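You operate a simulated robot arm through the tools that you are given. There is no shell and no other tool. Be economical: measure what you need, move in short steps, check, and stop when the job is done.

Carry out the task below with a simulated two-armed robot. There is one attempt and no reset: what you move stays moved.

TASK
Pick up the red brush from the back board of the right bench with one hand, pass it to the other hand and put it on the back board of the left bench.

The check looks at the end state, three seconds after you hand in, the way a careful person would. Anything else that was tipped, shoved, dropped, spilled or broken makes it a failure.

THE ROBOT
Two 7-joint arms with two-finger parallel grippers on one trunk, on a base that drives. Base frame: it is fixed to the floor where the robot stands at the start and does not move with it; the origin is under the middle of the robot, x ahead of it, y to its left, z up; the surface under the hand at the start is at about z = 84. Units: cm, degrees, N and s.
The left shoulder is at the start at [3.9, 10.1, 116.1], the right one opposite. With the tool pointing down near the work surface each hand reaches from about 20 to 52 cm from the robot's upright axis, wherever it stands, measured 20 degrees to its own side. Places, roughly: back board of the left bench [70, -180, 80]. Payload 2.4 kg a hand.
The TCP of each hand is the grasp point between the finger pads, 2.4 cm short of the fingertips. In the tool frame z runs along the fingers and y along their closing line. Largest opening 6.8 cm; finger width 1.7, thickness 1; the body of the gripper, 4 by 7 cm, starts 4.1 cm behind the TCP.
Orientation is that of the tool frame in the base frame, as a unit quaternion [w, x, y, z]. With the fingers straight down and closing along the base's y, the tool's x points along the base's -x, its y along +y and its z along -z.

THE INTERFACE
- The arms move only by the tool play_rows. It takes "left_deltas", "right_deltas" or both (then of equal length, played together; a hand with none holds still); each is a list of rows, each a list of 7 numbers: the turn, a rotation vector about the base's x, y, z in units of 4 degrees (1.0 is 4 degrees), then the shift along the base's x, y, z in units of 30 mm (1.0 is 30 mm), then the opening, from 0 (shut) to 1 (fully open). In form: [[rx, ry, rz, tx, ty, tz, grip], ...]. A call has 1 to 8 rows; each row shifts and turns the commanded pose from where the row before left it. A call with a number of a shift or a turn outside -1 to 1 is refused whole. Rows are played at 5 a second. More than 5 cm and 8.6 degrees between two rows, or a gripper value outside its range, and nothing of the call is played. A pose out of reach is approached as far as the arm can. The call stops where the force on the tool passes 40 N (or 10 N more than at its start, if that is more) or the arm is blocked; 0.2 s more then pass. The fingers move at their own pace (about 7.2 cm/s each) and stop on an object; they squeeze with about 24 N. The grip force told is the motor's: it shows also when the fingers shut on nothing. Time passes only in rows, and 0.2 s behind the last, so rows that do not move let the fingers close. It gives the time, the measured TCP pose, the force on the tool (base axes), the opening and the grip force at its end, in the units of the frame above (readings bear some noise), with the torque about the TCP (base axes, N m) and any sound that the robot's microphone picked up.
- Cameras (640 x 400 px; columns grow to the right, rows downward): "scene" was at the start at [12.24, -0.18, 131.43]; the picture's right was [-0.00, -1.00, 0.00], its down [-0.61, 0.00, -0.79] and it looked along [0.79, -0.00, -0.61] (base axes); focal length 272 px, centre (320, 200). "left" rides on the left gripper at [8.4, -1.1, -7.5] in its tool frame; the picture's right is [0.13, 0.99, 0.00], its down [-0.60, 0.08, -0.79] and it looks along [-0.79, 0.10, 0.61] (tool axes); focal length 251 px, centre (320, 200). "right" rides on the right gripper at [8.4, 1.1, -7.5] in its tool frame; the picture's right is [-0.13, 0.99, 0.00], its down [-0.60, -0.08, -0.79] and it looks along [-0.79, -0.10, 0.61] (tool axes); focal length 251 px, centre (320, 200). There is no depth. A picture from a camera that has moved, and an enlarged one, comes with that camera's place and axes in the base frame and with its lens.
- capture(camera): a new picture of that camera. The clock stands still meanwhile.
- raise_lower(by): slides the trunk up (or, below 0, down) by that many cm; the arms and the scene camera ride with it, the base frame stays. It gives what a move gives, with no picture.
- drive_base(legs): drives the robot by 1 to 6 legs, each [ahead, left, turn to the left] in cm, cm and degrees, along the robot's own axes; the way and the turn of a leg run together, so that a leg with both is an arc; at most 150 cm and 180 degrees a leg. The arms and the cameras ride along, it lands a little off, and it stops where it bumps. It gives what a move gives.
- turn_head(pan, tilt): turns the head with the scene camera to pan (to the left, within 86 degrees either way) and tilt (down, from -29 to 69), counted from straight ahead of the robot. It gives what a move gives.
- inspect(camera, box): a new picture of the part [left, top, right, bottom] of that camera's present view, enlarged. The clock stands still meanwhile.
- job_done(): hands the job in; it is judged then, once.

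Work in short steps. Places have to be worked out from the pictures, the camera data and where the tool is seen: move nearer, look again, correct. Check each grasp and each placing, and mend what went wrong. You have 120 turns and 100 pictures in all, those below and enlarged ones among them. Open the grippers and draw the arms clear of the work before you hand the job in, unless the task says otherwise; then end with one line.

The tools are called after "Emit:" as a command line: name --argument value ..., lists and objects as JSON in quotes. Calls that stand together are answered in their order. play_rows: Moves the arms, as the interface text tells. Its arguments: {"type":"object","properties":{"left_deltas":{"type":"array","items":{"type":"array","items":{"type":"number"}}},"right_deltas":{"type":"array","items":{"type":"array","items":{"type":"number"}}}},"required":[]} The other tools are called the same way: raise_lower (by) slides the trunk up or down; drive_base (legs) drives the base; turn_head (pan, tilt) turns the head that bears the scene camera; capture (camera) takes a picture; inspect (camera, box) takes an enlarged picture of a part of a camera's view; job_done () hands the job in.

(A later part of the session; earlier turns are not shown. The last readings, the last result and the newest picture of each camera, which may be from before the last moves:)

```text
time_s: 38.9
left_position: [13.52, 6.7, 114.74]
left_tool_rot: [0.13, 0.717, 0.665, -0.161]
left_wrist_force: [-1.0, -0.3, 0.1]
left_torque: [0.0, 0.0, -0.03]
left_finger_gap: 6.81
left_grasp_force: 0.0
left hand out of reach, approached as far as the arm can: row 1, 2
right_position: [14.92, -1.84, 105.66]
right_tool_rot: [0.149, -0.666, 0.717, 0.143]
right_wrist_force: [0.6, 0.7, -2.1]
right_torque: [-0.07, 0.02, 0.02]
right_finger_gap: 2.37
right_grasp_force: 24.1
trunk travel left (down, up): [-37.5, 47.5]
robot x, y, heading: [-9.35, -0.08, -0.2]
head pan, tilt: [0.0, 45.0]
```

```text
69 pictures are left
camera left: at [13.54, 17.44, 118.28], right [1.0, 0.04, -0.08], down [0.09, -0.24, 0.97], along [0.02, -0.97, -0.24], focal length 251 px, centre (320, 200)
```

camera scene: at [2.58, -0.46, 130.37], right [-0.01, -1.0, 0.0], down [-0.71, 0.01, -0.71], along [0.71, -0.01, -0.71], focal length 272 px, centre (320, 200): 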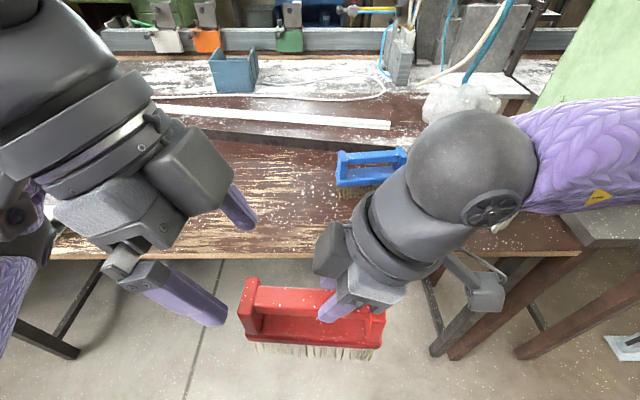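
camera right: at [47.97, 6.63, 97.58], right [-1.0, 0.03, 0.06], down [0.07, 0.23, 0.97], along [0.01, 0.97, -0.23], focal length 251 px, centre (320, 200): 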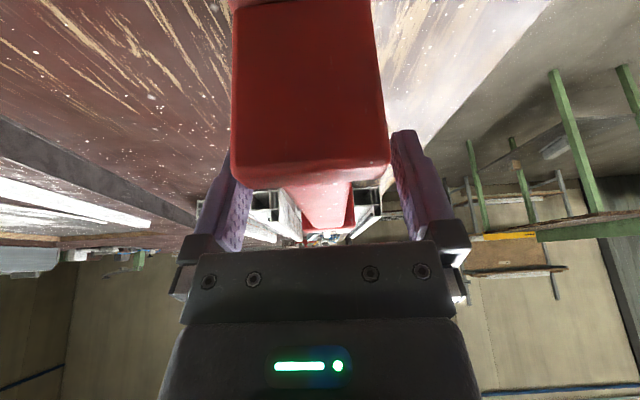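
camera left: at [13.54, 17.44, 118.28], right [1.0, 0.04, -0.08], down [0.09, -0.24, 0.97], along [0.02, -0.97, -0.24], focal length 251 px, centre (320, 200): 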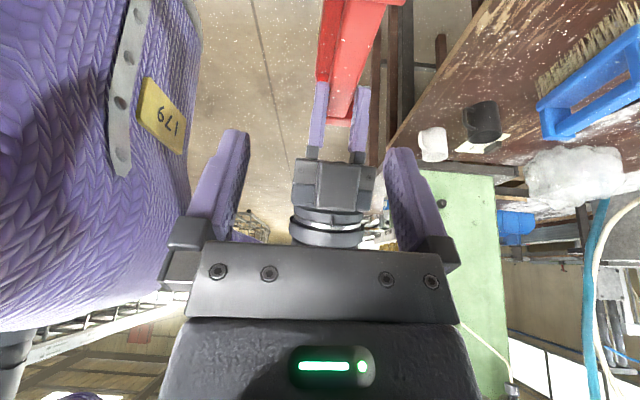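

I continue down along the finger axis to about z=110.5, aligning in x to the bar.

Emit:
play_rows --left_deltas '[[0, 0, 0, 0.3, -0.1, -0.2, 1], [0, 0, 0, 0.3, -0.1, -0.4, 1], [0, 0, 0, 0.05, -0.1, -0.4, 1], [0, 0, 0, 0, -0.1, -0.4, 1], [0, 0, 0, 0, 0, 0, 1]]'

Emit:
inspect --camera "scene" --box '[160, 180, 420, 380]'

Emit:
capture --camera "left"

```text
time_s: 40.1
left_position: [14.12, 4.66, 111.02]
left_tool_rot: [0.131, 0.717, 0.666, -0.161]
left_wrist_force: [-0.2, -0.1, 0.7]
left_torque: [0.01, 0.02, 0.04]
left_finger_gap: 6.8
left_grasp_force: 0.1
left hand out of reach, approached as far as the arm can: row 1, 2, 4
right_position: [14.92, -1.8, 105.71]
right_tool_rot: [0.149, -0.665, 0.717, 0.144]
right_wrist_force: [0.1, -0.1, -2.2]
right_torque: [-0.03, 0.01, 0.02]
right_finger_gap: 2.35
right_grasp_force: 23.8
trunk travel left (down, up): [-37.5, 47.5]
robot x, y, heading: [-9.2, 0.01, -0.3]
head pan, tilt: [0.0, 45.0]
```

```text
2.00 times, centred on (290, 280) of scene
camera zoom: at [2.58, -0.46, 130.37], right [-0.01, -1.0, 0.0], down [-0.71, 0.01, -0.71], along [0.71, -0.01, -0.71], focal length 544 px, centre (380, 40)
```

zoom: 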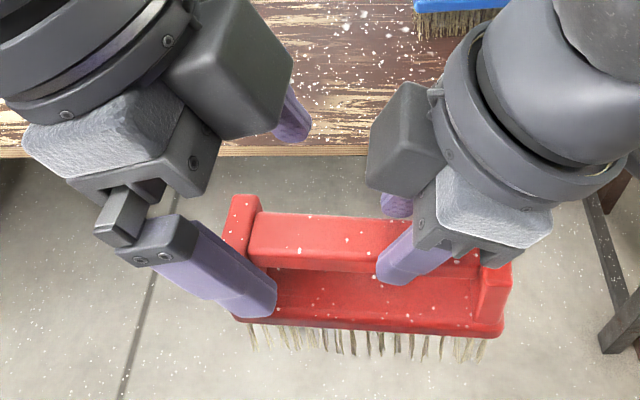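

```text
67 pictures are left
camera left: at [14.02, 15.45, 114.47], right [1.0, 0.04, -0.08], down [0.09, -0.24, 0.97], along [0.02, -0.97, -0.24], focal length 251 px, centre (320, 200)
```

left: 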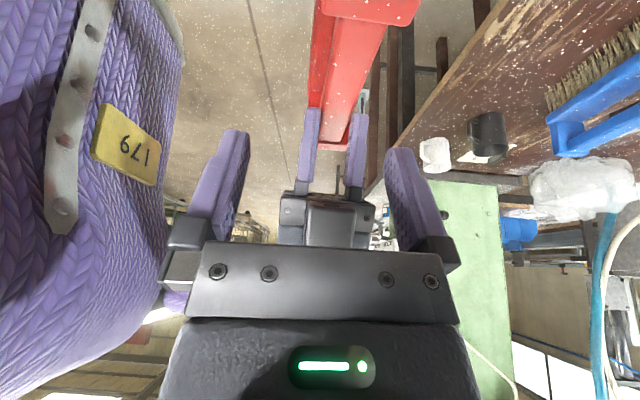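

The left hand is at its forward limit (x≈14.1), so I bring the brush with the right hand 1.3 cm toward the robot and check.

Emit:
play_rows --right_deltas '[[0, 0, 0, -0.2, 0, 0, 0], [0, 0, 0, -0.23, 0, 0, 0], [0, 0, 0, 0, 0, 0, 0]]'

Emit:
capture --camera "left"

```text
time_s: 40.9
left_position: [14.14, 4.71, 111.02]
left_tool_rot: [0.13, 0.716, 0.666, -0.161]
left_wrist_force: [0.2, 0.1, 0.0]
left_torque: [0.0, 0.04, 0.01]
left_finger_gap: 6.83
left_grasp_force: 0.0
right_position: [13.57, -1.88, 105.61]
right_tool_rot: [0.149, -0.667, 0.716, 0.145]
right_wrist_force: [0.8, 0.2, -2.2]
right_torque: [-0.05, 0.01, -0.02]
right_finger_gap: 2.31
right_grasp_force: 24.1
trunk travel left (down, up): [-37.5, 47.5]
robot x, y, heading: [-9.24, -0.02, -0.5]
head pan, tilt: [0.0, 45.0]
```

```text
66 pictures are left
camera left: at [14.02, 15.46, 114.48], right [1.0, 0.04, -0.08], down [0.09, -0.24, 0.97], along [0.02, -0.97, -0.24], focal length 251 px, centre (320, 200)
```

left: 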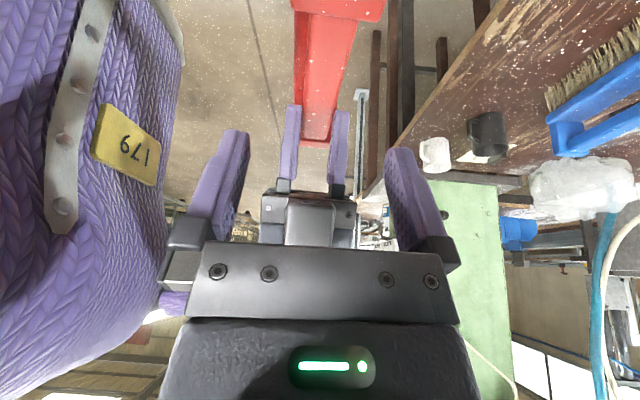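

The views put the bar top about 1.7 cm below the right TCP (z≈104), so the left grasp point should be near z≈103.3. I descend most of the way and check.

Emit:
play_rows --left_deltas '[[0, 0, 0, 0, 0, -0.5, 1], [0, 0, 0, 0, -0.05, -0.5, 1], [0, 0, 0, 0, -0.05, -0.5, 1], [0, 0, 0, 0, 0, -0.4, 1], [0, 0, 0, 0, 0, 0, 1]]'

Emit:
inspect --camera "scene" --box '[160, 180, 420, 380]'

Emit:
capture --camera "left"

```text
time_s: 42.1
left_position: [12.69, 3.85, 107.05]
left_tool_rot: [0.131, 0.715, 0.667, -0.162]
left_wrist_force: [-0.2, 1.1, 0.2]
left_torque: [-0.01, -0.01, 0.0]
left_finger_gap: 6.81
left_grasp_force: 0.0
left hand out of reach, approached as far as the arm can: row 1, 2, 3, 4
right_position: [13.58, -1.83, 105.66]
right_tool_rot: [0.148, -0.667, 0.716, 0.144]
right_wrist_force: [0.4, -0.5, -2.3]
right_torque: [-0.07, -0.01, 0.0]
right_finger_gap: 2.38
right_grasp_force: 23.8
trunk travel left (down, up): [-37.5, 47.5]
robot x, y, heading: [-9.41, -0.31, -0.0]
head pan, tilt: [0.0, 45.0]
```

```text
2.00 times, centred on (290, 280) of scene
camera zoom: at [2.58, -0.46, 130.37], right [-0.01, -1.0, 0.0], down [-0.71, 0.01, -0.71], along [0.71, -0.01, -0.71], focal length 544 px, centre (380, 40)
```

zoom: 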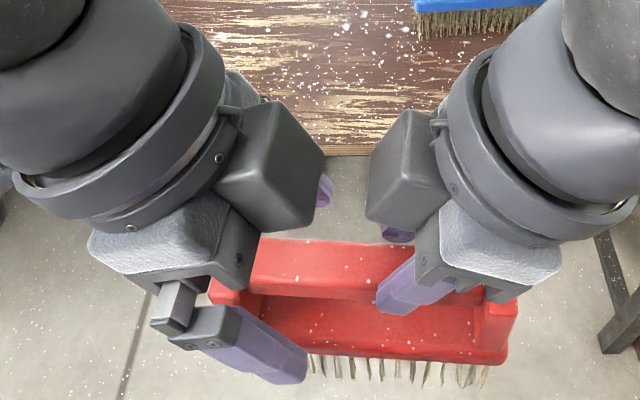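

```text
64 pictures are left
camera left: at [12.71, 14.59, 110.57], right [1.0, 0.04, -0.08], down [0.09, -0.24, 0.97], along [0.02, -0.97, -0.24], focal length 251 px, centre (320, 200)
```

left: 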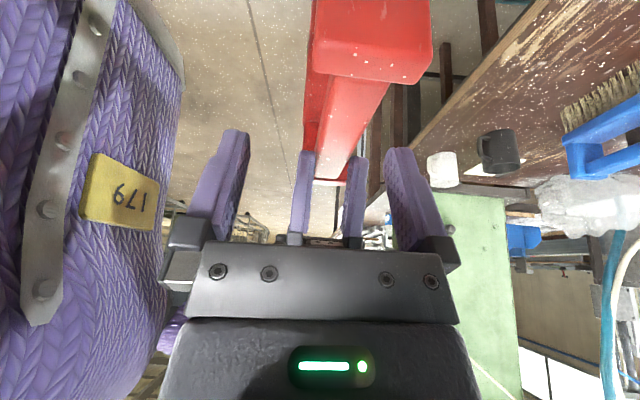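

Left drifts back in x as it goes lower, so I bring the brush to it instead: right hand −1.3 cm in x, then up 3.4 cm into the left fingers.

Emit:
play_rows --right_deltas '[[0, 0, 0, -0.22, 0, 0, 0], [0, 0, 0, -0.22, 0, 0, 0], [0, 0, 0, 0, 0, 0.3, 0], [0, 0, 0, 0, 0, 0.3, 0], [0, 0, 0, 0, 0, 0, 0]]'

Emit:
inspect --camera "scene" --box '[160, 180, 420, 380]'

Emit:
capture --camera "left"

```text
time_s: 43.3
left_position: [12.74, 3.89, 107.1]
left_tool_rot: [0.131, 0.716, 0.667, -0.161]
left_wrist_force: [0.0, 0.2, -0.8]
left_torque: [0.03, 0.0, 0.01]
left_finger_gap: 6.8
left_grasp_force: 0.1
right_position: [12.35, -1.85, 107.55]
right_tool_rot: [0.148, -0.666, 0.716, 0.145]
right_wrist_force: [-0.3, -0.1, -1.8]
right_torque: [-0.01, 0.04, -0.03]
right_finger_gap: 2.34
right_grasp_force: 24.2
trunk travel left (down, up): [-37.5, 47.5]
robot x, y, heading: [-9.26, -0.09, -0.7]
head pan, tilt: [0.0, 45.0]
```

```text
2.00 times, centred on (290, 280) of scene
camera zoom: at [2.57, -0.46, 130.37], right [-0.01, -1.0, 0.0], down [-0.71, 0.01, -0.71], along [0.71, -0.01, -0.71], focal length 544 px, centre (380, 40)
```

zoom: 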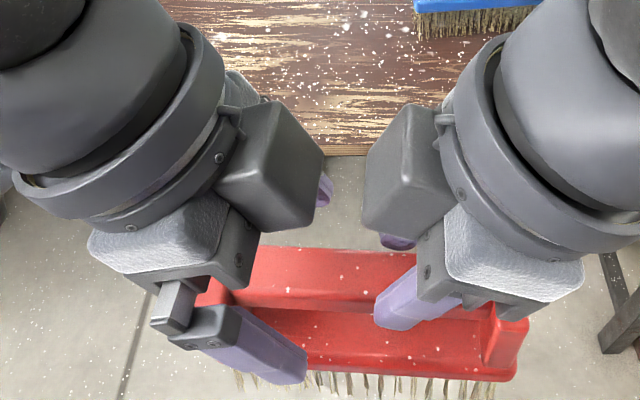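

```text
62 pictures are left
camera left: at [12.71, 14.59, 110.58], right [1.0, 0.04, -0.08], down [0.09, -0.24, 0.97], along [0.02, -0.97, -0.24], focal length 251 px, centre (320, 200)
```

left: 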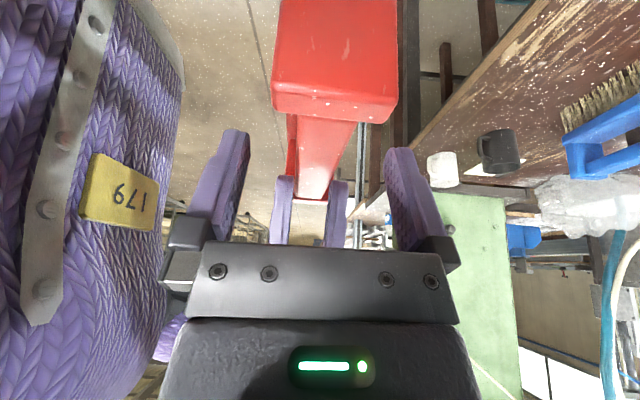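

Aligned. I raise the brush another 2 cm into the left fingers.

Emit:
play_rows --right_deltas '[[0, 0, 0, 0, 0, 0.35, 0], [0, 0, 0, 0, 0, 0.35, 0], [0, 0, 0, 0, 0, 0, 0]]'

Emit:
inspect --camera "scene" --box '[160, 180, 420, 380]'

Emit:
capture --camera "left"

```text
time_s: 44.1
left_position: [12.72, 3.86, 107.01]
left_tool_rot: [0.13, 0.715, 0.667, -0.161]
left_wrist_force: [-0.2, -0.2, -0.1]
left_torque: [0.03, 0.02, 0.0]
left_finger_gap: 6.78
left_grasp_force: 0.1
right_position: [12.34, -1.9, 109.63]
right_tool_rot: [0.148, -0.666, 0.716, 0.145]
right_wrist_force: [0.6, 0.1, -2.3]
right_torque: [-0.08, -0.04, 0.01]
right_finger_gap: 2.36
right_grasp_force: 23.6
trunk travel left (down, up): [-37.5, 47.5]
robot x, y, heading: [-9.21, -0.23, -0.3]
head pan, tilt: [0.0, 45.0]
```

```text
2.00 times, centred on (290, 280) of scene
camera zoom: at [2.58, -0.46, 130.37], right [-0.01, -1.0, 0.0], down [-0.71, 0.01, -0.71], along [0.71, -0.01, -0.71], focal length 544 px, centre (380, 40)
```

zoom: 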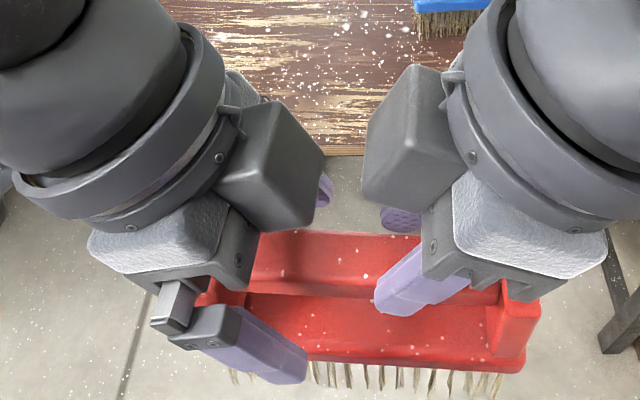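

```text
60 pictures are left
camera left: at [12.72, 14.59, 110.58], right [1.0, 0.04, -0.08], down [0.09, -0.24, 0.97], along [0.02, -0.97, -0.24], focal length 251 px, centre (320, 200)
```

left: 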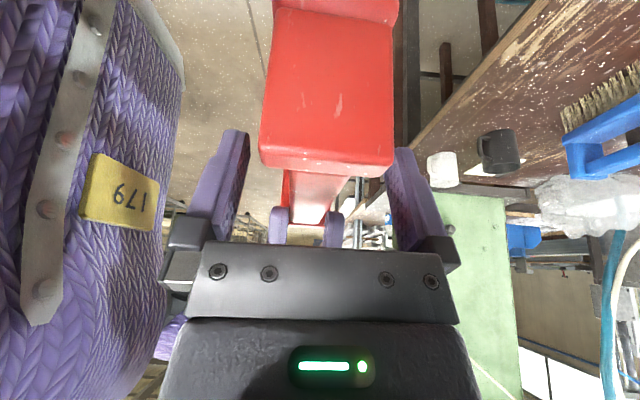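

Left TCP sits at the bar's mid-height and is centred in x. I close the left hand while the right keeps holding.

Emit:
play_rows --left_deltas '[[0, 0, 0, 0, 0, 0, 0.6], [0, 0, 0, 0, 0, 0, 0.4], [0, 0, 0, 0, 0, 0, 0.2], [0, 0, 0, 0, 0, 0, 0], [0, 0, 0, 0, 0, 0, 0], [0, 0, 0, 0, 0, 0, 0]]'

Emit:
inspect --camera "scene" --box '[160, 180, 420, 380]'

Emit:
capture --camera "left"

```text
time_s: 45.5
left_position: [12.83, 3.79, 107.13]
left_tool_rot: [0.129, 0.716, 0.667, -0.162]
left_wrist_force: [-19.2, 10.0, 0.8]
left_torque: [-0.1, -0.11, -0.57]
left_finger_gap: 2.42
left_grasp_force: 23.9
right_position: [12.22, -1.96, 109.57]
right_tool_rot: [0.15, -0.666, 0.717, 0.144]
right_wrist_force: [19.1, -10.7, -4.2]
right_torque: [-0.31, -0.4, -0.62]
right_finger_gap: 2.36
right_grasp_force: 22.9
trunk travel left (down, up): [-37.5, 47.5]
robot x, y, heading: [-8.86, -0.05, -0.4]
head pan, tilt: [0.0, 45.0]
```

```text
2.00 times, centred on (290, 280) of scene
camera zoom: at [2.57, -0.46, 130.37], right [-0.01, -1.0, 0.0], down [-0.71, 0.01, -0.71], along [0.71, -0.01, -0.71], focal length 544 px, centre (380, 40)
```

zoom: 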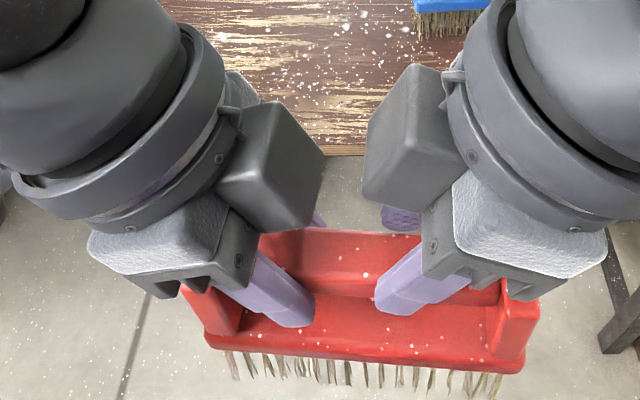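

```text
58 pictures are left
camera left: at [12.71, 14.59, 110.58], right [1.0, 0.04, -0.08], down [0.09, -0.24, 0.97], along [0.02, -0.97, -0.24], focal length 251 px, centre (320, 200)
```

left: 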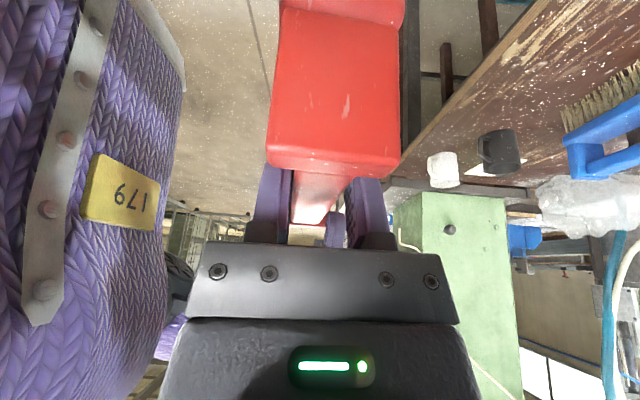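

Both hands hold it (left gap 2.42, 24 N). Now I open the right hand in place.

Emit:
play_rows --right_deltas '[[0, 0, 0, 0, 0, 0, 0.45], [0, 0, 0, 0, 0, 0, 0.7], [0, 0, 0, 0, 0, 0, 1], [0, 0, 0, 0, 0, 0, 1]]' --left_deltas '[[0, 0, 0, 0, 0, 0, 0], [0, 0, 0, 0, 0, 0, 0], [0, 0, 0, 0, 0, 0, 0], [0, 0, 0, 0, 0, 0, 0]]'

Emit:
inspect --camera "scene" --box '[160, 180, 420, 380]'

```text
time_s: 46.5
left_position: [12.76, 3.81, 107.05]
left_tool_rot: [0.13, 0.715, 0.667, -0.162]
left_wrist_force: [-0.1, -0.2, 0.1]
left_torque: [0.05, -0.03, 0.0]
left_finger_gap: 2.35
left_grasp_force: 23.8
right_position: [12.18, -1.92, 109.57]
right_tool_rot: [0.147, -0.666, 0.717, 0.144]
right_wrist_force: [0.0, -0.2, -0.3]
right_torque: [0.01, 0.0, 0.02]
right_finger_gap: 6.81
right_grasp_force: 0.0
trunk travel left (down, up): [-37.5, 47.5]
robot x, y, heading: [-9.14, -0.45, -0.3]
head pan, tilt: [0.0, 45.0]
```

```text
2.00 times, centred on (290, 280) of scene
camera zoom: at [2.57, -0.46, 130.37], right [-0.01, -1.0, 0.0], down [-0.71, 0.01, -0.71], along [0.71, -0.01, -0.71], focal length 544 px, centre (380, 40)
```

zoom: 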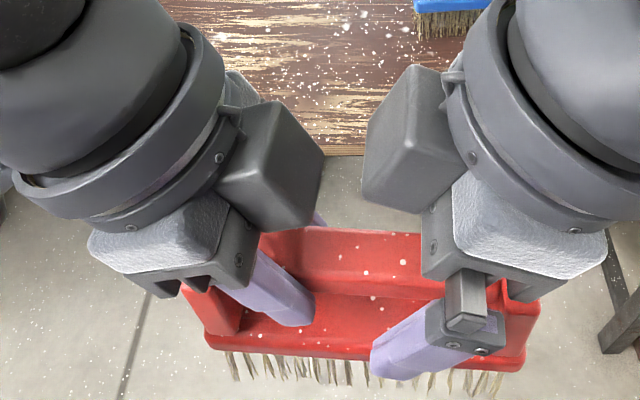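

The left hand holds the brush alone. I withdraw the right hand up and outward along its fingers.

Emit:
play_rows --right_deltas '[[0, 0, 0, 0, -0.15, 0.4, 1], [0, 0, 0, 0, -0.2, 0.5, 1], [0, 0, 0, 0, -0.3, 0.5, 1], [0, 0, 0, 0, -0.5, 0.5, 1], [0, 0, -0.5, 0, -0.7, 0.3, 1], [0, 0, -1, 0.2, -0.8, 0, 1], [0, 0, -1, 0.3, -0.8, 0, 1], [0, 0, -1, 0.3, -0.8, 0, 1]]'

Emit:
capture --camera "scene"

```text
time_s: 48.3
left_position: [12.91, 3.82, 107.07]
left_tool_rot: [0.131, 0.716, 0.667, -0.161]
left_wrist_force: [-1.3, -0.3, -0.8]
left_torque: [0.09, -0.05, 0.0]
left_finger_gap: 2.38
left_grasp_force: 23.7
right_position: [12.93, -12.12, 116.96]
right_tool_rot: [0.165, -0.574, 0.792, 0.125]
right_wrist_force: [-0.9, 0.3, -0.1]
right_torque: [0.0, -0.03, 0.03]
right_finger_gap: 6.81
right_grasp_force: 0.0
right hand out of reach, approached as far as the arm can: row 5, 6, 7, 8
trunk travel left (down, up): [-37.5, 47.5]
robot x, y, heading: [-9.27, -0.22, -0.7]
head pan, tilt: [0.0, 45.0]
```

```text
56 pictures are left
camera scene: at [2.57, -0.48, 130.37], right [-0.01, -1.0, 0.0], down [-0.71, 0.01, -0.71], along [0.71, -0.01, -0.71], focal length 272 px, centre (320, 200)
```

scene: 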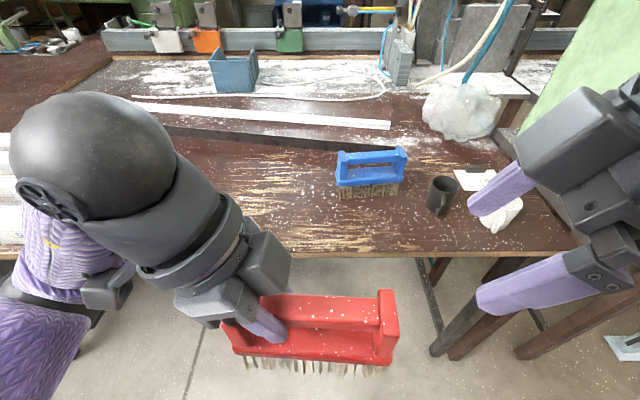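

The handover worked. Now I look to the right to plan the drive to the left bench.

Emit:
turn_head --pan -75 --tilt 15

Emit:
capture --camera "scene"

```text
time_s: 49.7
left_position: [12.73, 3.88, 107.05]
left_tool_rot: [0.131, 0.715, 0.668, -0.161]
left_wrist_force: [0.9, 1.1, 0.9]
left_torque: [0.07, -0.01, -0.01]
left_finger_gap: 2.38
left_grasp_force: 23.9
right_position: [12.93, -12.13, 117.06]
right_tool_rot: [0.164, -0.573, 0.793, 0.124]
right_wrist_force: [0.0, 0.0, 0.3]
right_torque: [0.0, 0.01, 0.01]
right_finger_gap: 6.78
right_grasp_force: 0.1
trunk travel left (down, up): [-37.5, 47.5]
robot x, y, heading: [-9.21, -0.24, -0.3]
head pan, tilt: [-75.0, 15.0]
```

```text
55 pictures are left
camera scene: at [-3.2, -9.45, 135.05], right [-0.97, -0.25, 0.0], down [-0.07, 0.25, -0.97], along [0.24, -0.93, -0.26], focal length 272 px, centre (320, 200)
```

scene: 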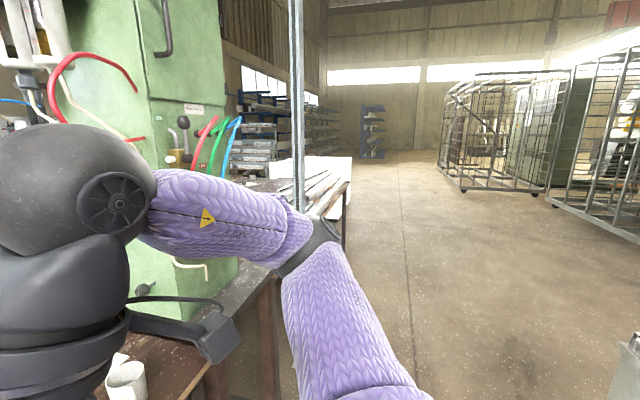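

The floor along x≈−9 is clear and there's a pole at about (33,−113) that I will pass well clear of. I drive 110 cm to the right and look.

Emit:
drive_base --legs '[[-5, -110, 0]]'

Emit:
turn_head --pan -50 --tilt 30

Emit:
capture --camera "scene"

```text
time_s: 55.5
left_position: [6.28, -109.76, 107.09]
left_tool_rot: [0.13, 0.719, 0.663, -0.163]
left_wrist_force: [0.3, 0.1, 0.2]
left_torque: [0.08, 0.0, -0.01]
left_finger_gap: 2.39
left_grasp_force: 24.0
right_position: [6.21, -125.65, 116.94]
right_tool_rot: [0.165, -0.568, 0.797, 0.124]
right_wrist_force: [-0.4, -0.1, -0.2]
right_torque: [-0.02, 0.01, 0.0]
right_finger_gap: 6.79
right_grasp_force: 0.2
trunk travel left (down, up): [-37.5, 47.5]
robot x, y, heading: [-15.81, -113.14, -1.1]
head pan, tilt: [-75.0, 15.0]
```

```text
time_s: 56.4
left_position: [6.3, -109.87, 107.12]
left_tool_rot: [0.13, 0.719, 0.663, -0.162]
left_wrist_force: [0.0, 0.6, 0.1]
left_torque: [0.08, 0.0, 0.0]
left_finger_gap: 2.34
left_grasp_force: 23.8
right_position: [6.23, -125.75, 117.02]
right_tool_rot: [0.166, -0.568, 0.796, 0.124]
right_wrist_force: [0.0, -0.1, 0.6]
right_torque: [-0.02, 0.0, -0.03]
right_finger_gap: 6.79
right_grasp_force: 0.1
trunk travel left (down, up): [-37.5, 47.5]
robot x, y, heading: [-16.02, -113.46, -1.4]
head pan, tilt: [-50.0, 30.0]
```

```text
54 pictures are left
camera scene: at [-6.48, -120.81, 132.64], right [-0.78, -0.63, 0.0], down [-0.31, 0.39, -0.87], along [0.54, -0.68, -0.5], focal length 272 px, centre (320, 200)
```

scene: 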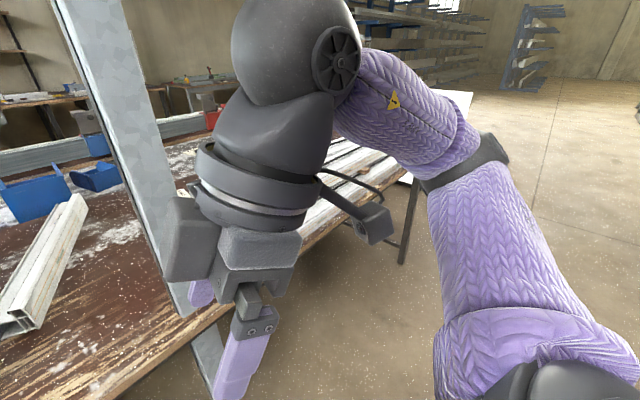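

The bench and its edge are ahead. I look more forward to see the free area on the near board.

Emit:
turn_head --pan 0 --tilt 25

Emit:
capture --camera "scene"

```text
time_s: 57.6
left_position: [6.22, -109.72, 107.06]
left_tool_rot: [0.13, 0.72, 0.662, -0.162]
left_wrist_force: [0.0, 0.2, -0.1]
left_torque: [0.1, -0.04, -0.01]
left_finger_gap: 2.37
left_grasp_force: 24.1
right_position: [6.2, -125.72, 116.95]
right_tool_rot: [0.166, -0.568, 0.797, 0.124]
right_wrist_force: [-0.2, 0.5, 1.3]
right_torque: [-0.01, 0.0, -0.03]
right_finger_gap: 6.81
right_grasp_force: 0.0
trunk travel left (down, up): [-37.5, 47.5]
robot x, y, heading: [-15.84, -113.43, -1.1]
head pan, tilt: [0.0, 25.0]
```

```text
53 pictures are left
camera scene: at [-2.93, -113.95, 133.43], right [-0.02, -1.0, 0.0], down [-0.42, 0.01, -0.91], along [0.91, -0.02, -0.42], focal length 272 px, centre (320, 200)
```

scene: 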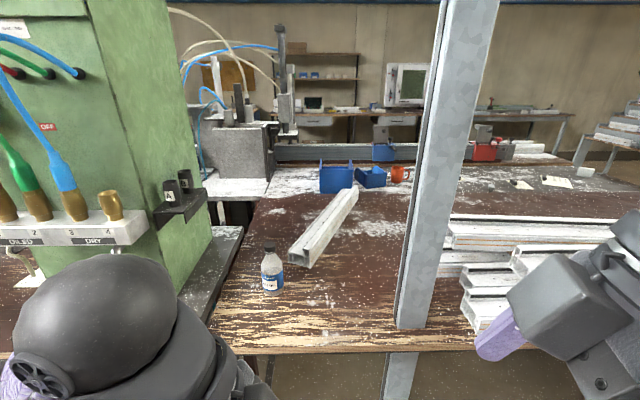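

The near board holds a bottle, a profile and the white profiles. There's free space between the bottle and the pole at about x 40–52, y −106..−130. I enlarge that region to confirm the board layout.

Emit:
inspect --camera "scene" --box '[200, 130, 640, 400]'

Emit:
raise_lower --by 20

Emit:
turn_head --pan -15 --tilt 35

Emit:
capture --camera "scene"

```text
1.45 times, centred on (420, 265) of scene
camera zoom: at [-2.93, -113.95, 133.43], right [-0.02, -1.0, 0.0], down [-0.42, 0.01, -0.91], along [0.91, -0.02, -0.42], focal length 396 px, centre (174, 106)
```

zoom: 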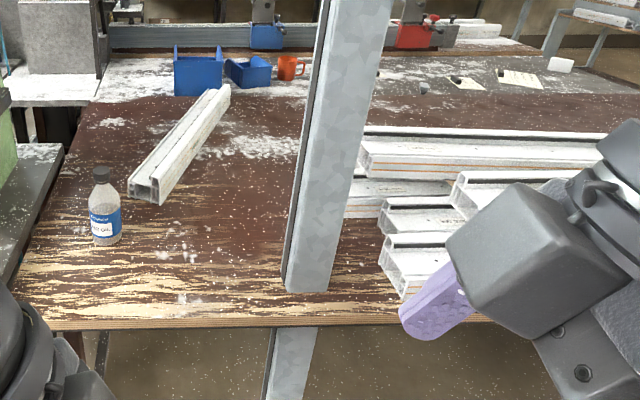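

```text
time_s: 59.8
left_position: [5.34, -109.77, 128.18]
left_tool_rot: [0.146, 0.721, 0.661, -0.145]
left_wrist_force: [-0.6, 0.3, -2.2]
left_torque: [0.09, 0.01, -0.03]
left_finger_gap: 2.41
left_grasp_force: 23.6
right_position: [4.82, -125.55, 138.02]
right_tool_rot: [0.186, -0.569, 0.793, 0.108]
right_wrist_force: [-0.8, 0.5, 0.3]
right_torque: [-0.01, 0.01, 0.0]
right_finger_gap: 6.79
right_grasp_force: 0.1
trunk travel left (down, up): [-57.5, 27.4]
robot x, y, heading: [-15.73, -113.29, -1.2]
head pan, tilt: [0.0, 25.0]
```

```text
time_s: 60.5
left_position: [5.36, -109.65, 128.26]
left_tool_rot: [0.146, 0.722, 0.661, -0.145]
left_wrist_force: [0.2, 0.3, -2.9]
left_torque: [0.14, 0.0, 0.02]
left_finger_gap: 2.35
left_grasp_force: 23.7
right_position: [4.83, -125.45, 138.14]
right_tool_rot: [0.185, -0.57, 0.793, 0.108]
right_wrist_force: [-0.4, -0.1, 0.7]
right_torque: [-0.03, 0.03, 0.02]
right_finger_gap: 6.79
right_grasp_force: 0.2
trunk travel left (down, up): [-57.5, 27.4]
robot x, y, heading: [-15.47, -113.16, -1.2]
head pan, tilt: [-15.0, 35.0]
```

```text
51 pictures are left
camera scene: at [-5.69, -116.16, 151.95], right [-0.28, -0.96, 0.0], down [-0.55, 0.16, -0.82], along [0.79, -0.23, -0.57], focal length 272 px, centre (320, 200)
```

scene: 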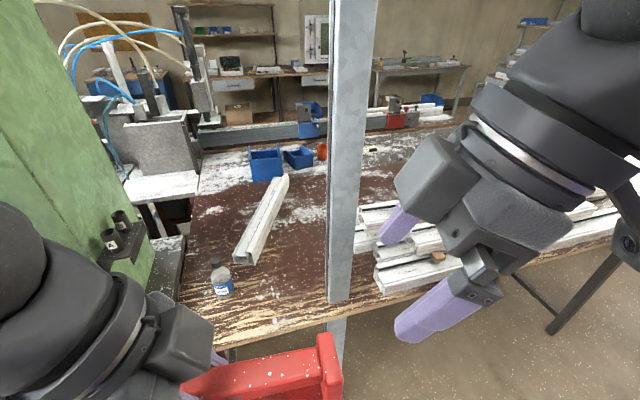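

The board runs from the edge at x≈35 back to the white strip. I'll place the brush between bottle (52,−103) and pole (40,−135), with the robot facing straight ahead and the brush turned about 60°. First I shift the base 22 cm right, lower the trunk again and begin yawing the left hand back.

Emit:
drive_base --legs '[[0, -22, 1]]'

Emit:
play_rows --left_deltas '[[0, 0, 1, 0, 0.2, 0, 0], [0, 0, 1, 0, 0.2, 0, 0], [0, 0, 1, 0, 0.3, 0, 0], [0, 0, 1, 0.1, 0.3, 0, 0], [0, 0, 1, 0.2, 0.3, 0, 0], [0, 0, 1, 0.2, 0.3, 0, 0], [0, 0, 1, 0.2, 0.3, 0, 0], [0, 0, 1, 0.2, 0.3, 0, 0]]'

Emit:
play_rows --left_deltas '[[0, 0, 1, 0.3, 0.3, 0, 0], [0, 0, 1, 0.3, 0.2, 0, 0], [0, 0, 1, 0.3, 0.2, 0, 0], [0, 0, 1, 0.3, 0.2, 0, 0], [0, 0, 1, 0.3, 0.2, 0, 0], [0, 0, 1, 0.3, 0.1, 0, 0], [0, 0, 1, 0.2, 0, 0, 0], [0, 0, 1, 0.2, 0, 0, 0]]'

Emit:
turn_head --pan 8 --tilt 35

Emit:
capture --camera "scene"

```text
time_s: 62.2
left_position: [4.98, -131.45, 128.26]
left_tool_rot: [0.146, 0.716, 0.667, -0.143]
left_wrist_force: [0.7, 0.0, -1.2]
left_torque: [0.07, 0.01, 0.03]
left_finger_gap: 2.39
left_grasp_force: 24.0
right_position: [4.73, -147.29, 138.1]
right_tool_rot: [0.185, -0.577, 0.788, 0.109]
right_wrist_force: [-0.4, 0.2, 0.8]
right_torque: [0.0, -0.01, 0.03]
right_finger_gap: 6.81
right_grasp_force: 0.1
trunk travel left (down, up): [-57.5, 27.4]
robot x, y, heading: [-15.76, -135.44, -0.3]
head pan, tilt: [-15.0, 35.0]
```

```text
time_s: 64.0
left_position: [8.07, -124.7, 128.34]
left_tool_rot: [0.18, 0.505, 0.839, -0.097]
left_wrist_force: [0.1, 0.4, -2.0]
left_torque: [0.04, 0.04, 0.01]
left_finger_gap: 2.4
left_grasp_force: 23.4
left hand out of reach, approached as far as the arm can: row 4
right_position: [4.7, -147.14, 138.09]
right_tool_rot: [0.183, -0.578, 0.787, 0.11]
right_wrist_force: [0.2, 0.4, -0.1]
right_torque: [-0.01, -0.01, 0.02]
right_finger_gap: 6.79
right_grasp_force: 0.0
trunk travel left (down, up): [-57.5, 27.4]
robot x, y, heading: [-16.0, -135.48, 0.0]
head pan, tilt: [-15.0, 35.0]
```

```text
time_s: 65.8
left_position: [14.86, -121.24, 128.44]
left_tool_rot: [0.201, 0.252, 0.946, -0.043]
left_wrist_force: [-1.1, 0.6, -3.3]
left_torque: [0.04, 0.07, -0.02]
left_finger_gap: 2.36
left_grasp_force: 24.1
right_position: [4.72, -147.29, 138.11]
right_tool_rot: [0.184, -0.578, 0.787, 0.11]
right_wrist_force: [0.3, -0.3, -0.4]
right_torque: [-0.02, 0.02, 0.01]
right_finger_gap: 6.82
right_grasp_force: 0.1
trunk travel left (down, up): [-57.5, 27.4]
robot x, y, heading: [-15.67, -136.01, -0.1]
head pan, tilt: [-15.0, 35.0]
```

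```text
time_s: 66.7
left_position: [14.67, -121.3, 128.45]
left_tool_rot: [0.201, 0.253, 0.945, -0.044]
left_wrist_force: [0.0, -0.7, -2.7]
left_torque: [0.07, 0.11, -0.01]
left_finger_gap: 2.4
left_grasp_force: 24.2
right_position: [4.63, -147.28, 138.09]
right_tool_rot: [0.185, -0.578, 0.787, 0.11]
right_wrist_force: [0.2, 0.5, -0.1]
right_torque: [-0.02, 0.01, 0.01]
right_finger_gap: 6.8
right_grasp_force: 0.1
trunk travel left (down, up): [-57.5, 27.4]
robot x, y, heading: [-15.98, -135.78, -0.2]
head pan, tilt: [8.0, 35.0]
```

```text
50 pictures are left
camera scene: at [-5.67, -134.46, 151.94], right [0.14, -0.99, 0.0], down [-0.57, -0.08, -0.82], along [0.81, 0.11, -0.57], focal length 272 px, centre (320, 200)
```

scene: 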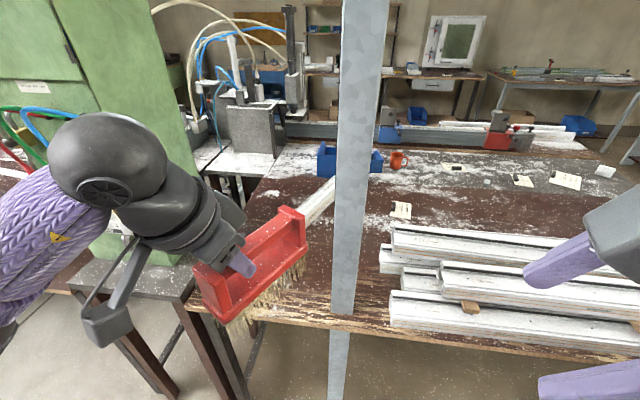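

Orientation is right (bar axis at 150°, level). I lower the trunk back 20 cm and move the right hand further to the right, away from the pole.

Emit:
raise_lower --by -20

Emit:
play_rows --right_deltas '[[0, 0, -1, 0, -0.8, 0, 1], [0, 0, -1, 0, -0.8, 0, 1], [0, 0, -1, 0, -0.8, 0, 1], [0, 0, -1, 0, -0.8, 0, 1], [0, 0, -1, 0, -0.8, 0, 1], [0, 0, -1, -0.1, -0.8, 0, 1]]'

Emit:
capture --camera "scene"

```text
time_s: 68.9
left_position: [14.78, -121.2, 108.24]
left_tool_rot: [0.2, 0.254, 0.945, -0.044]
left_wrist_force: [-0.3, 0.4, -2.0]
left_torque: [0.06, 0.07, -0.02]
left_finger_gap: 2.38
left_grasp_force: 24.2
right_position: [4.68, -147.27, 118.15]
right_tool_rot: [0.185, -0.578, 0.787, 0.11]
right_wrist_force: [-0.2, -0.5, 0.1]
right_torque: [-0.01, -0.01, 0.0]
right_finger_gap: 6.8
right_grasp_force: 0.0
trunk travel left (down, up): [-37.5, 47.4]
robot x, y, heading: [-16.03, -135.43, 0.0]
head pan, tilt: [8.0, 35.0]
```

```text
time_s: 70.3
left_position: [14.72, -121.17, 108.34]
left_tool_rot: [0.202, 0.253, 0.945, -0.044]
left_wrist_force: [-1.1, 0.2, -2.2]
left_torque: [0.03, 0.09, 0.02]
left_finger_gap: 2.37
left_grasp_force: 23.8
right_position: [3.72, -158.71, 119.55]
right_tool_rot: [0.203, -0.4, 0.891, 0.069]
right_wrist_force: [0.2, -0.1, -0.1]
right_torque: [0.03, 0.03, 0.01]
right_finger_gap: 6.8
right_grasp_force: 0.1
right hand out of reach, approached as far as the arm can: row 3, 4, 5, 6
trunk travel left (down, up): [-37.5, 47.4]
robot x, y, heading: [-16.16, -135.57, -0.2]
head pan, tilt: [8.0, 35.0]
```

```text
49 pictures are left
camera scene: at [-3.68, -134.47, 131.85], right [0.14, -0.99, 0.0], down [-0.57, -0.08, -0.82], along [0.81, 0.11, -0.57], focal length 272 px, centre (320, 200)
```

scene: 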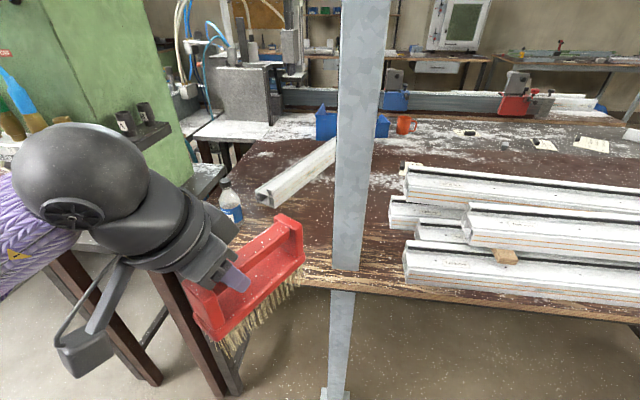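

Clearances to the machine (x≥45, y≥−80) and the pole (≈41,−135) are fine. I drive forward 16 cm first with a slight leftward shift and look.

Emit:
drive_base --legs '[[16, 2, 0]]'

Emit:
capture --camera "scene"

Emit:
capture --camera "left"

```text
time_s: 71.7
left_position: [30.72, -119.05, 108.22]
left_tool_rot: [0.201, 0.253, 0.945, -0.043]
left_wrist_force: [0.4, 0.3, -2.5]
left_torque: [0.01, 0.08, 0.0]
left_finger_gap: 2.37
left_grasp_force: 24.0
right_position: [19.84, -156.57, 119.58]
right_tool_rot: [0.202, -0.402, 0.89, 0.069]
right_wrist_force: [0.4, 0.5, 0.3]
right_torque: [-0.03, 0.0, -0.03]
right_finger_gap: 6.81
right_grasp_force: 0.1
trunk travel left (down, up): [-37.5, 47.4]
robot x, y, heading: [0.2, -133.35, 0.1]
head pan, tilt: [8.0, 35.0]
```

```text
48 pictures are left
camera scene: at [12.4, -132.43, 131.84], right [0.14, -0.99, 0.0], down [-0.57, -0.08, -0.82], along [0.81, 0.11, -0.57], focal length 272 px, centre (320, 200)
```

scene: 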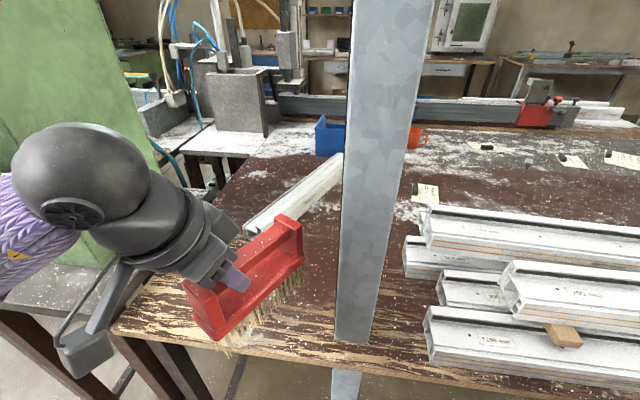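

```text
47 pictures are left
camera left: at [20.96, -114.84, 111.84], right [0.39, 0.92, -0.03], down [0.23, -0.06, 0.97], along [0.89, -0.38, -0.24], focal length 251 px, centre (320, 200)
```

left: 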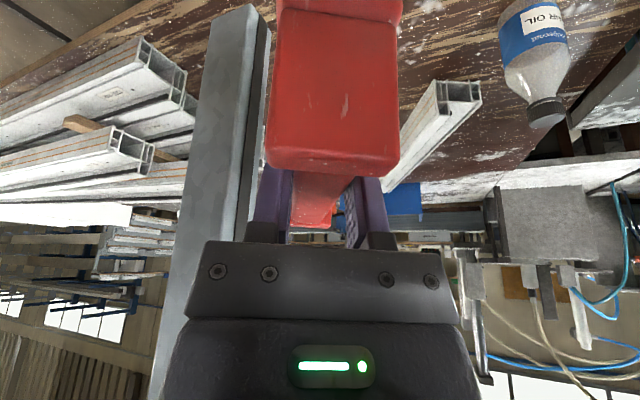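

All clear; bottle at about (50,−103). I go forward another 12 cm and 2 cm left.

Emit:
drive_base --legs '[[12, 2, 0]]'

Emit:
turn_head --pan 15 --tilt 48

Emit:
capture --camera "scene"

```text
time_s: 72.9
left_position: [42.92, -117.06, 108.34]
left_tool_rot: [0.2, 0.252, 0.946, -0.043]
left_wrist_force: [0.1, -0.2, -2.3]
left_torque: [0.04, 0.06, 0.02]
left_finger_gap: 2.37
left_grasp_force: 23.9
right_position: [31.97, -154.58, 119.61]
right_tool_rot: [0.203, -0.402, 0.891, 0.068]
right_wrist_force: [-0.4, -0.2, 0.3]
right_torque: [-0.02, 0.05, 0.02]
right_finger_gap: 6.84
right_grasp_force: 0.1
trunk travel left (down, up): [-37.5, 47.4]
robot x, y, heading: [12.32, -131.36, 0.2]
head pan, tilt: [8.0, 35.0]
```

```text
time_s: 73.7
left_position: [42.87, -117.19, 108.34]
left_tool_rot: [0.201, 0.252, 0.946, -0.043]
left_wrist_force: [0.3, 1.5, -1.2]
left_torque: [0.03, 0.07, -0.02]
left_finger_gap: 2.37
left_grasp_force: 24.4
right_position: [31.96, -154.65, 119.61]
right_tool_rot: [0.202, -0.401, 0.891, 0.069]
right_wrist_force: [0.7, -0.1, 0.5]
right_torque: [-0.02, 0.01, -0.02]
right_finger_gap: 6.77
right_grasp_force: 0.0
trunk travel left (down, up): [-37.5, 47.4]
robot x, y, heading: [12.39, -131.59, -0.3]
head pan, tilt: [15.0, 48.0]
```

```text
46 pictures are left
camera scene: at [23.35, -129.59, 129.96], right [0.26, -0.97, 0.0], down [-0.72, -0.19, -0.67], along [0.65, 0.17, -0.74], focal length 272 px, centre (320, 200)
```

scene: 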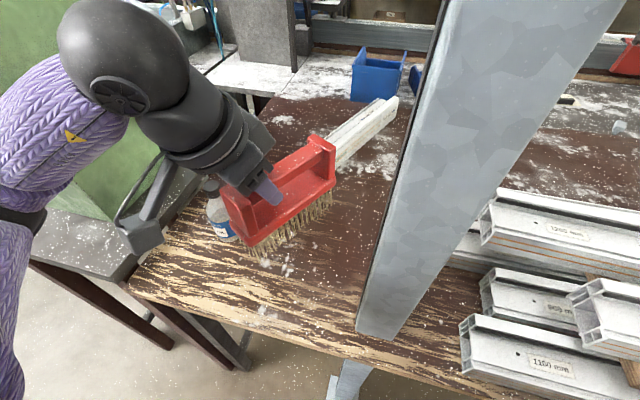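

I descend 12 cm straight down and check the height and level of the bristles.

Emit:
play_rows --left_deltas '[[0, 0, 0, 0, 0, -0.7, 0], [0, 0, 0, 0, 0, -0.7, 0], [0, 0, 0, 0, 0, -0.7, 0], [0, 0, 0, 0, 0, -0.7, 0], [0, 0, 0, 0, 0, -0.7, 0], [0, 0, 0, 0, 0, -0.5, 0], [0, 0, 0, 0, 0, 0, 0]]'

Emit:
inspect --camera "scene" --box '[120, 100, 400, 320]'

Emit:
capture --camera "left"

```text
time_s: 75.3
left_position: [42.77, -117.04, 96.24]
left_tool_rot: [0.201, 0.251, 0.946, -0.043]
left_wrist_force: [-0.4, -0.3, -2.3]
left_torque: [0.06, 0.05, -0.02]
left_finger_gap: 2.35
left_grasp_force: 24.2
right_position: [32.02, -154.66, 119.59]
right_tool_rot: [0.202, -0.402, 0.89, 0.069]
right_wrist_force: [-0.6, 0.6, 0.0]
right_torque: [0.03, -0.02, -0.03]
right_finger_gap: 6.8
right_grasp_force: 0.2
trunk travel left (down, up): [-37.5, 47.4]
robot x, y, heading: [12.01, -131.35, 0.1]
head pan, tilt: [15.0, 48.0]
```

```text
1.82 times, centred on (260, 210) of scene
camera zoom: at [23.34, -129.59, 129.95], right [0.26, -0.97, 0.0], down [-0.72, -0.19, -0.67], along [0.65, 0.17, -0.74], focal length 494 px, centre (429, 182)
```

zoom: 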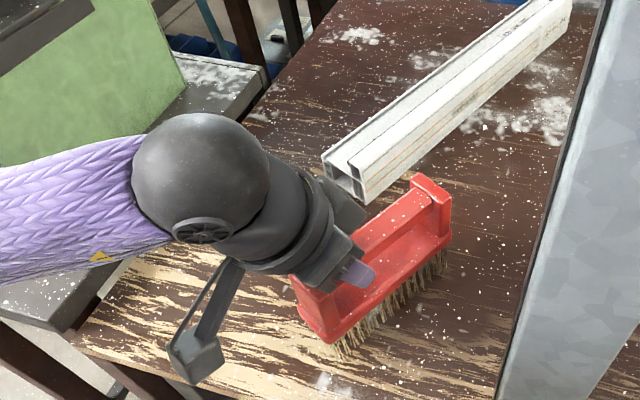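

```text
44 pictures are left
camera left: at [32.91, -112.72, 99.86], right [0.39, 0.92, -0.03], down [0.23, -0.06, 0.97], along [0.89, -0.38, -0.24], focal length 251 px, centre (320, 200)
```

left: 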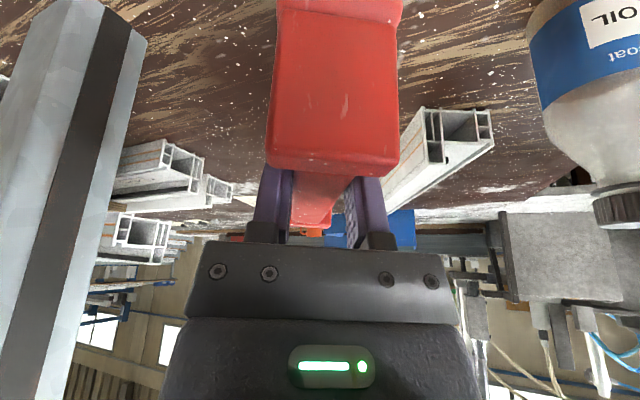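

Good: clear of bottle, profile and pole. I lower slowly by 3.3 cm.

Emit:
play_rows --left_deltas '[[0, 0, 0, 0, 0, -0.3, 0], [0, 0, 0, 0, 0, -0.3, 0], [0, 0, 0, 0, 0, -0.2, 0], [0, 0, 0, 0, 0, -0.15, 0], [0, 0, 0, 0, 0, -0.15, 0], [0, 0, 0, 0, 0, 0, 0]]'

Emit:
inspect --camera "scene" --box '[200, 160, 360, 300]'

```text
time_s: 76.1
left_position: [42.8, -117.02, 94.42]
left_tool_rot: [0.207, 0.252, 0.944, -0.043]
left_wrist_force: [-3.9, 3.9, 20.2]
left_torque: [-0.01, 0.65, -0.21]
left_finger_gap: 2.4
left_grasp_force: 23.4
right_position: [31.8, -154.62, 119.52]
right_tool_rot: [0.203, -0.403, 0.89, 0.069]
right_wrist_force: [-0.2, 0.3, -0.4]
right_torque: [-0.02, 0.01, -0.01]
right_finger_gap: 6.79
right_grasp_force: 0.0
trunk travel left (down, up): [-37.5, 47.4]
robot x, y, heading: [12.04, -131.4, -0.1]
head pan, tilt: [15.0, 48.0]
stopped in row 3 (left hand): the force on the tool passed its limit at 51 N (the readings are from after the stop); the commanded pose is now the measured one
```

```text
2.86 times, centred on (280, 230) of scene
camera zoom: at [23.18, -129.56, 129.98], right [0.26, -0.97, 0.0], down [-0.72, -0.19, -0.67], along [0.65, 0.17, -0.74], focal length 777 px, centre (434, 114)
```

zoom: 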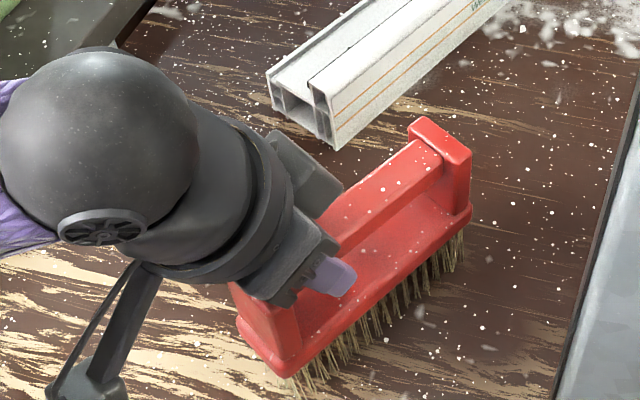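

Contact at z=94.4, and the force pattern suggests the near end touches first. I look more closely to judge whether the brush is level.

Emit:
inspect --camera "scene" --box '[235, 190, 325, 260]'

Emit:
capture --camera "left"

Emit:
capture --camera "right"

```text
5.71 times, centred on (280, 225) of scene
camera zoom: at [23.18, -129.56, 129.98], right [0.26, -0.97, 0.0], down [-0.72, -0.19, -0.67], along [0.65, 0.17, -0.74], focal length 1554 px, centre (549, 57)
```

zoom: 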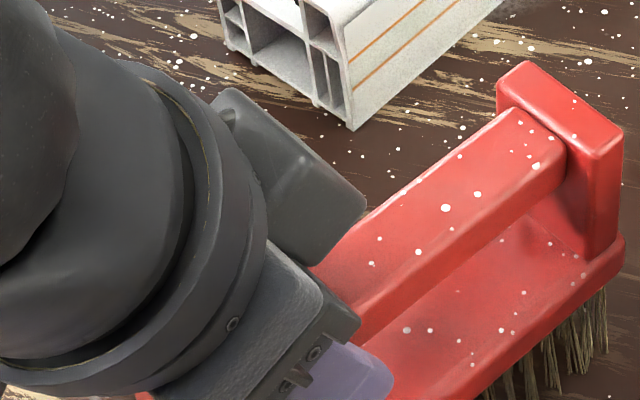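

```text
41 pictures are left
camera left: at [32.97, -112.78, 97.83], right [0.39, 0.92, -0.03], down [0.22, -0.06, 0.97], along [0.89, -0.39, -0.23], focal length 251 px, centre (320, 200)
```

left: 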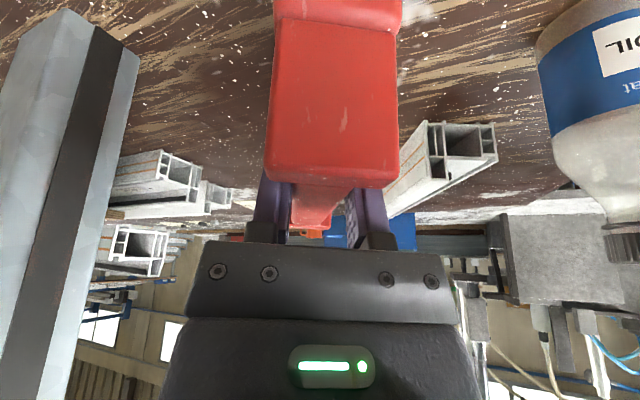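

```text
40 pictures are left
camera right: at [23.59, -161.67, 122.94], right [-0.66, 0.75, 0.01], down [0.17, 0.14, 0.98], along [0.73, 0.65, -0.22], focal length 251 px, centre (320, 200)
```

right: 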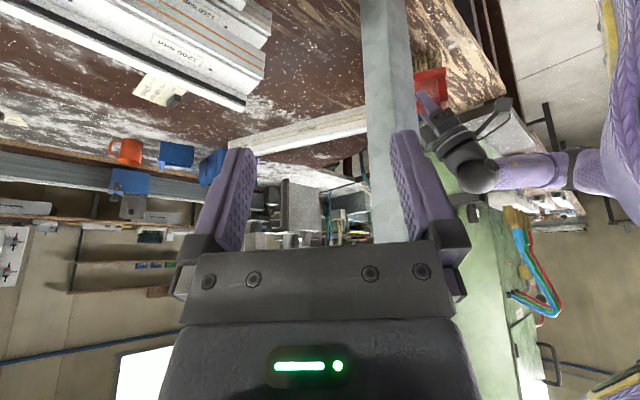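

Post tops come out at about z≈95.5 at both ends, the same height as on the first bench. So the brush stands level on the board, lightly pressed. I release it.

Emit:
play_rows --left_deltas '[[0, 0, 0, 0, 0, 0.03, 0], [0, 0, 0, 0, 0, 0, 0.45], [0, 0, 0, 0, 0, 0, 0.7], [0, 0, 0, 0, 0, 0, 1], [0, 0, 0, 0, 0, 0, 1]]'

Emit:
inspect --camera "scene" --box '[200, 160, 360, 300]'

Emit:
capture --camera "left"

```text
time_s: 77.3
left_position: [42.83, -117.06, 94.39]
left_tool_rot: [0.206, 0.252, 0.945, -0.043]
left_wrist_force: [0.1, 0.3, -0.1]
left_torque: [0.0, 0.02, 0.02]
left_finger_gap: 6.79
left_grasp_force: 0.0
right_position: [31.95, -154.73, 119.55]
right_tool_rot: [0.202, -0.401, 0.891, 0.069]
right_wrist_force: [-0.8, -0.2, -0.8]
right_torque: [0.01, -0.01, 0.0]
right_finger_gap: 6.78
right_grasp_force: 0.0
trunk travel left (down, up): [-37.5, 47.4]
robot x, y, heading: [11.84, -131.71, -0.0]
head pan, tilt: [15.0, 48.0]
```

```text
2.86 times, centred on (280, 230) of scene
camera zoom: at [23.34, -129.59, 129.95], right [0.26, -0.97, 0.0], down [-0.72, -0.19, -0.67], along [0.65, 0.17, -0.74], focal length 777 px, centre (434, 114)
```

zoom: 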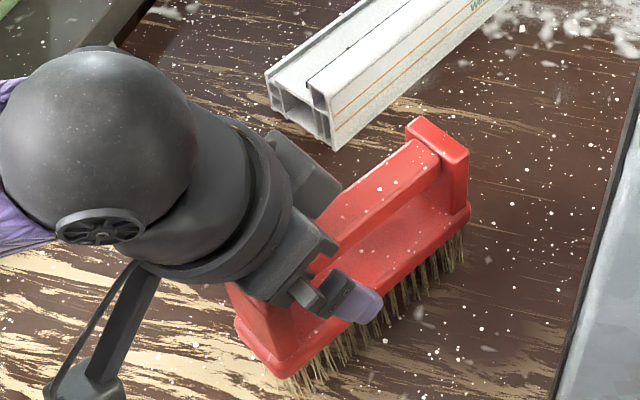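

```text
38 pictures are left
camera left: at [33.04, -112.77, 97.84], right [0.39, 0.92, -0.03], down [0.22, -0.06, 0.97], along [0.89, -0.38, -0.23], focal length 251 px, centre (320, 200)
```

left: 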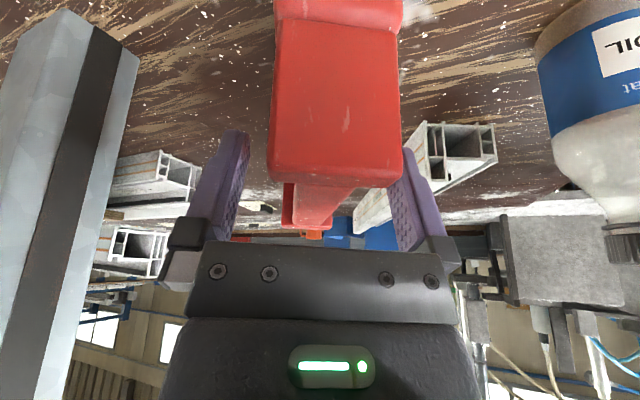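

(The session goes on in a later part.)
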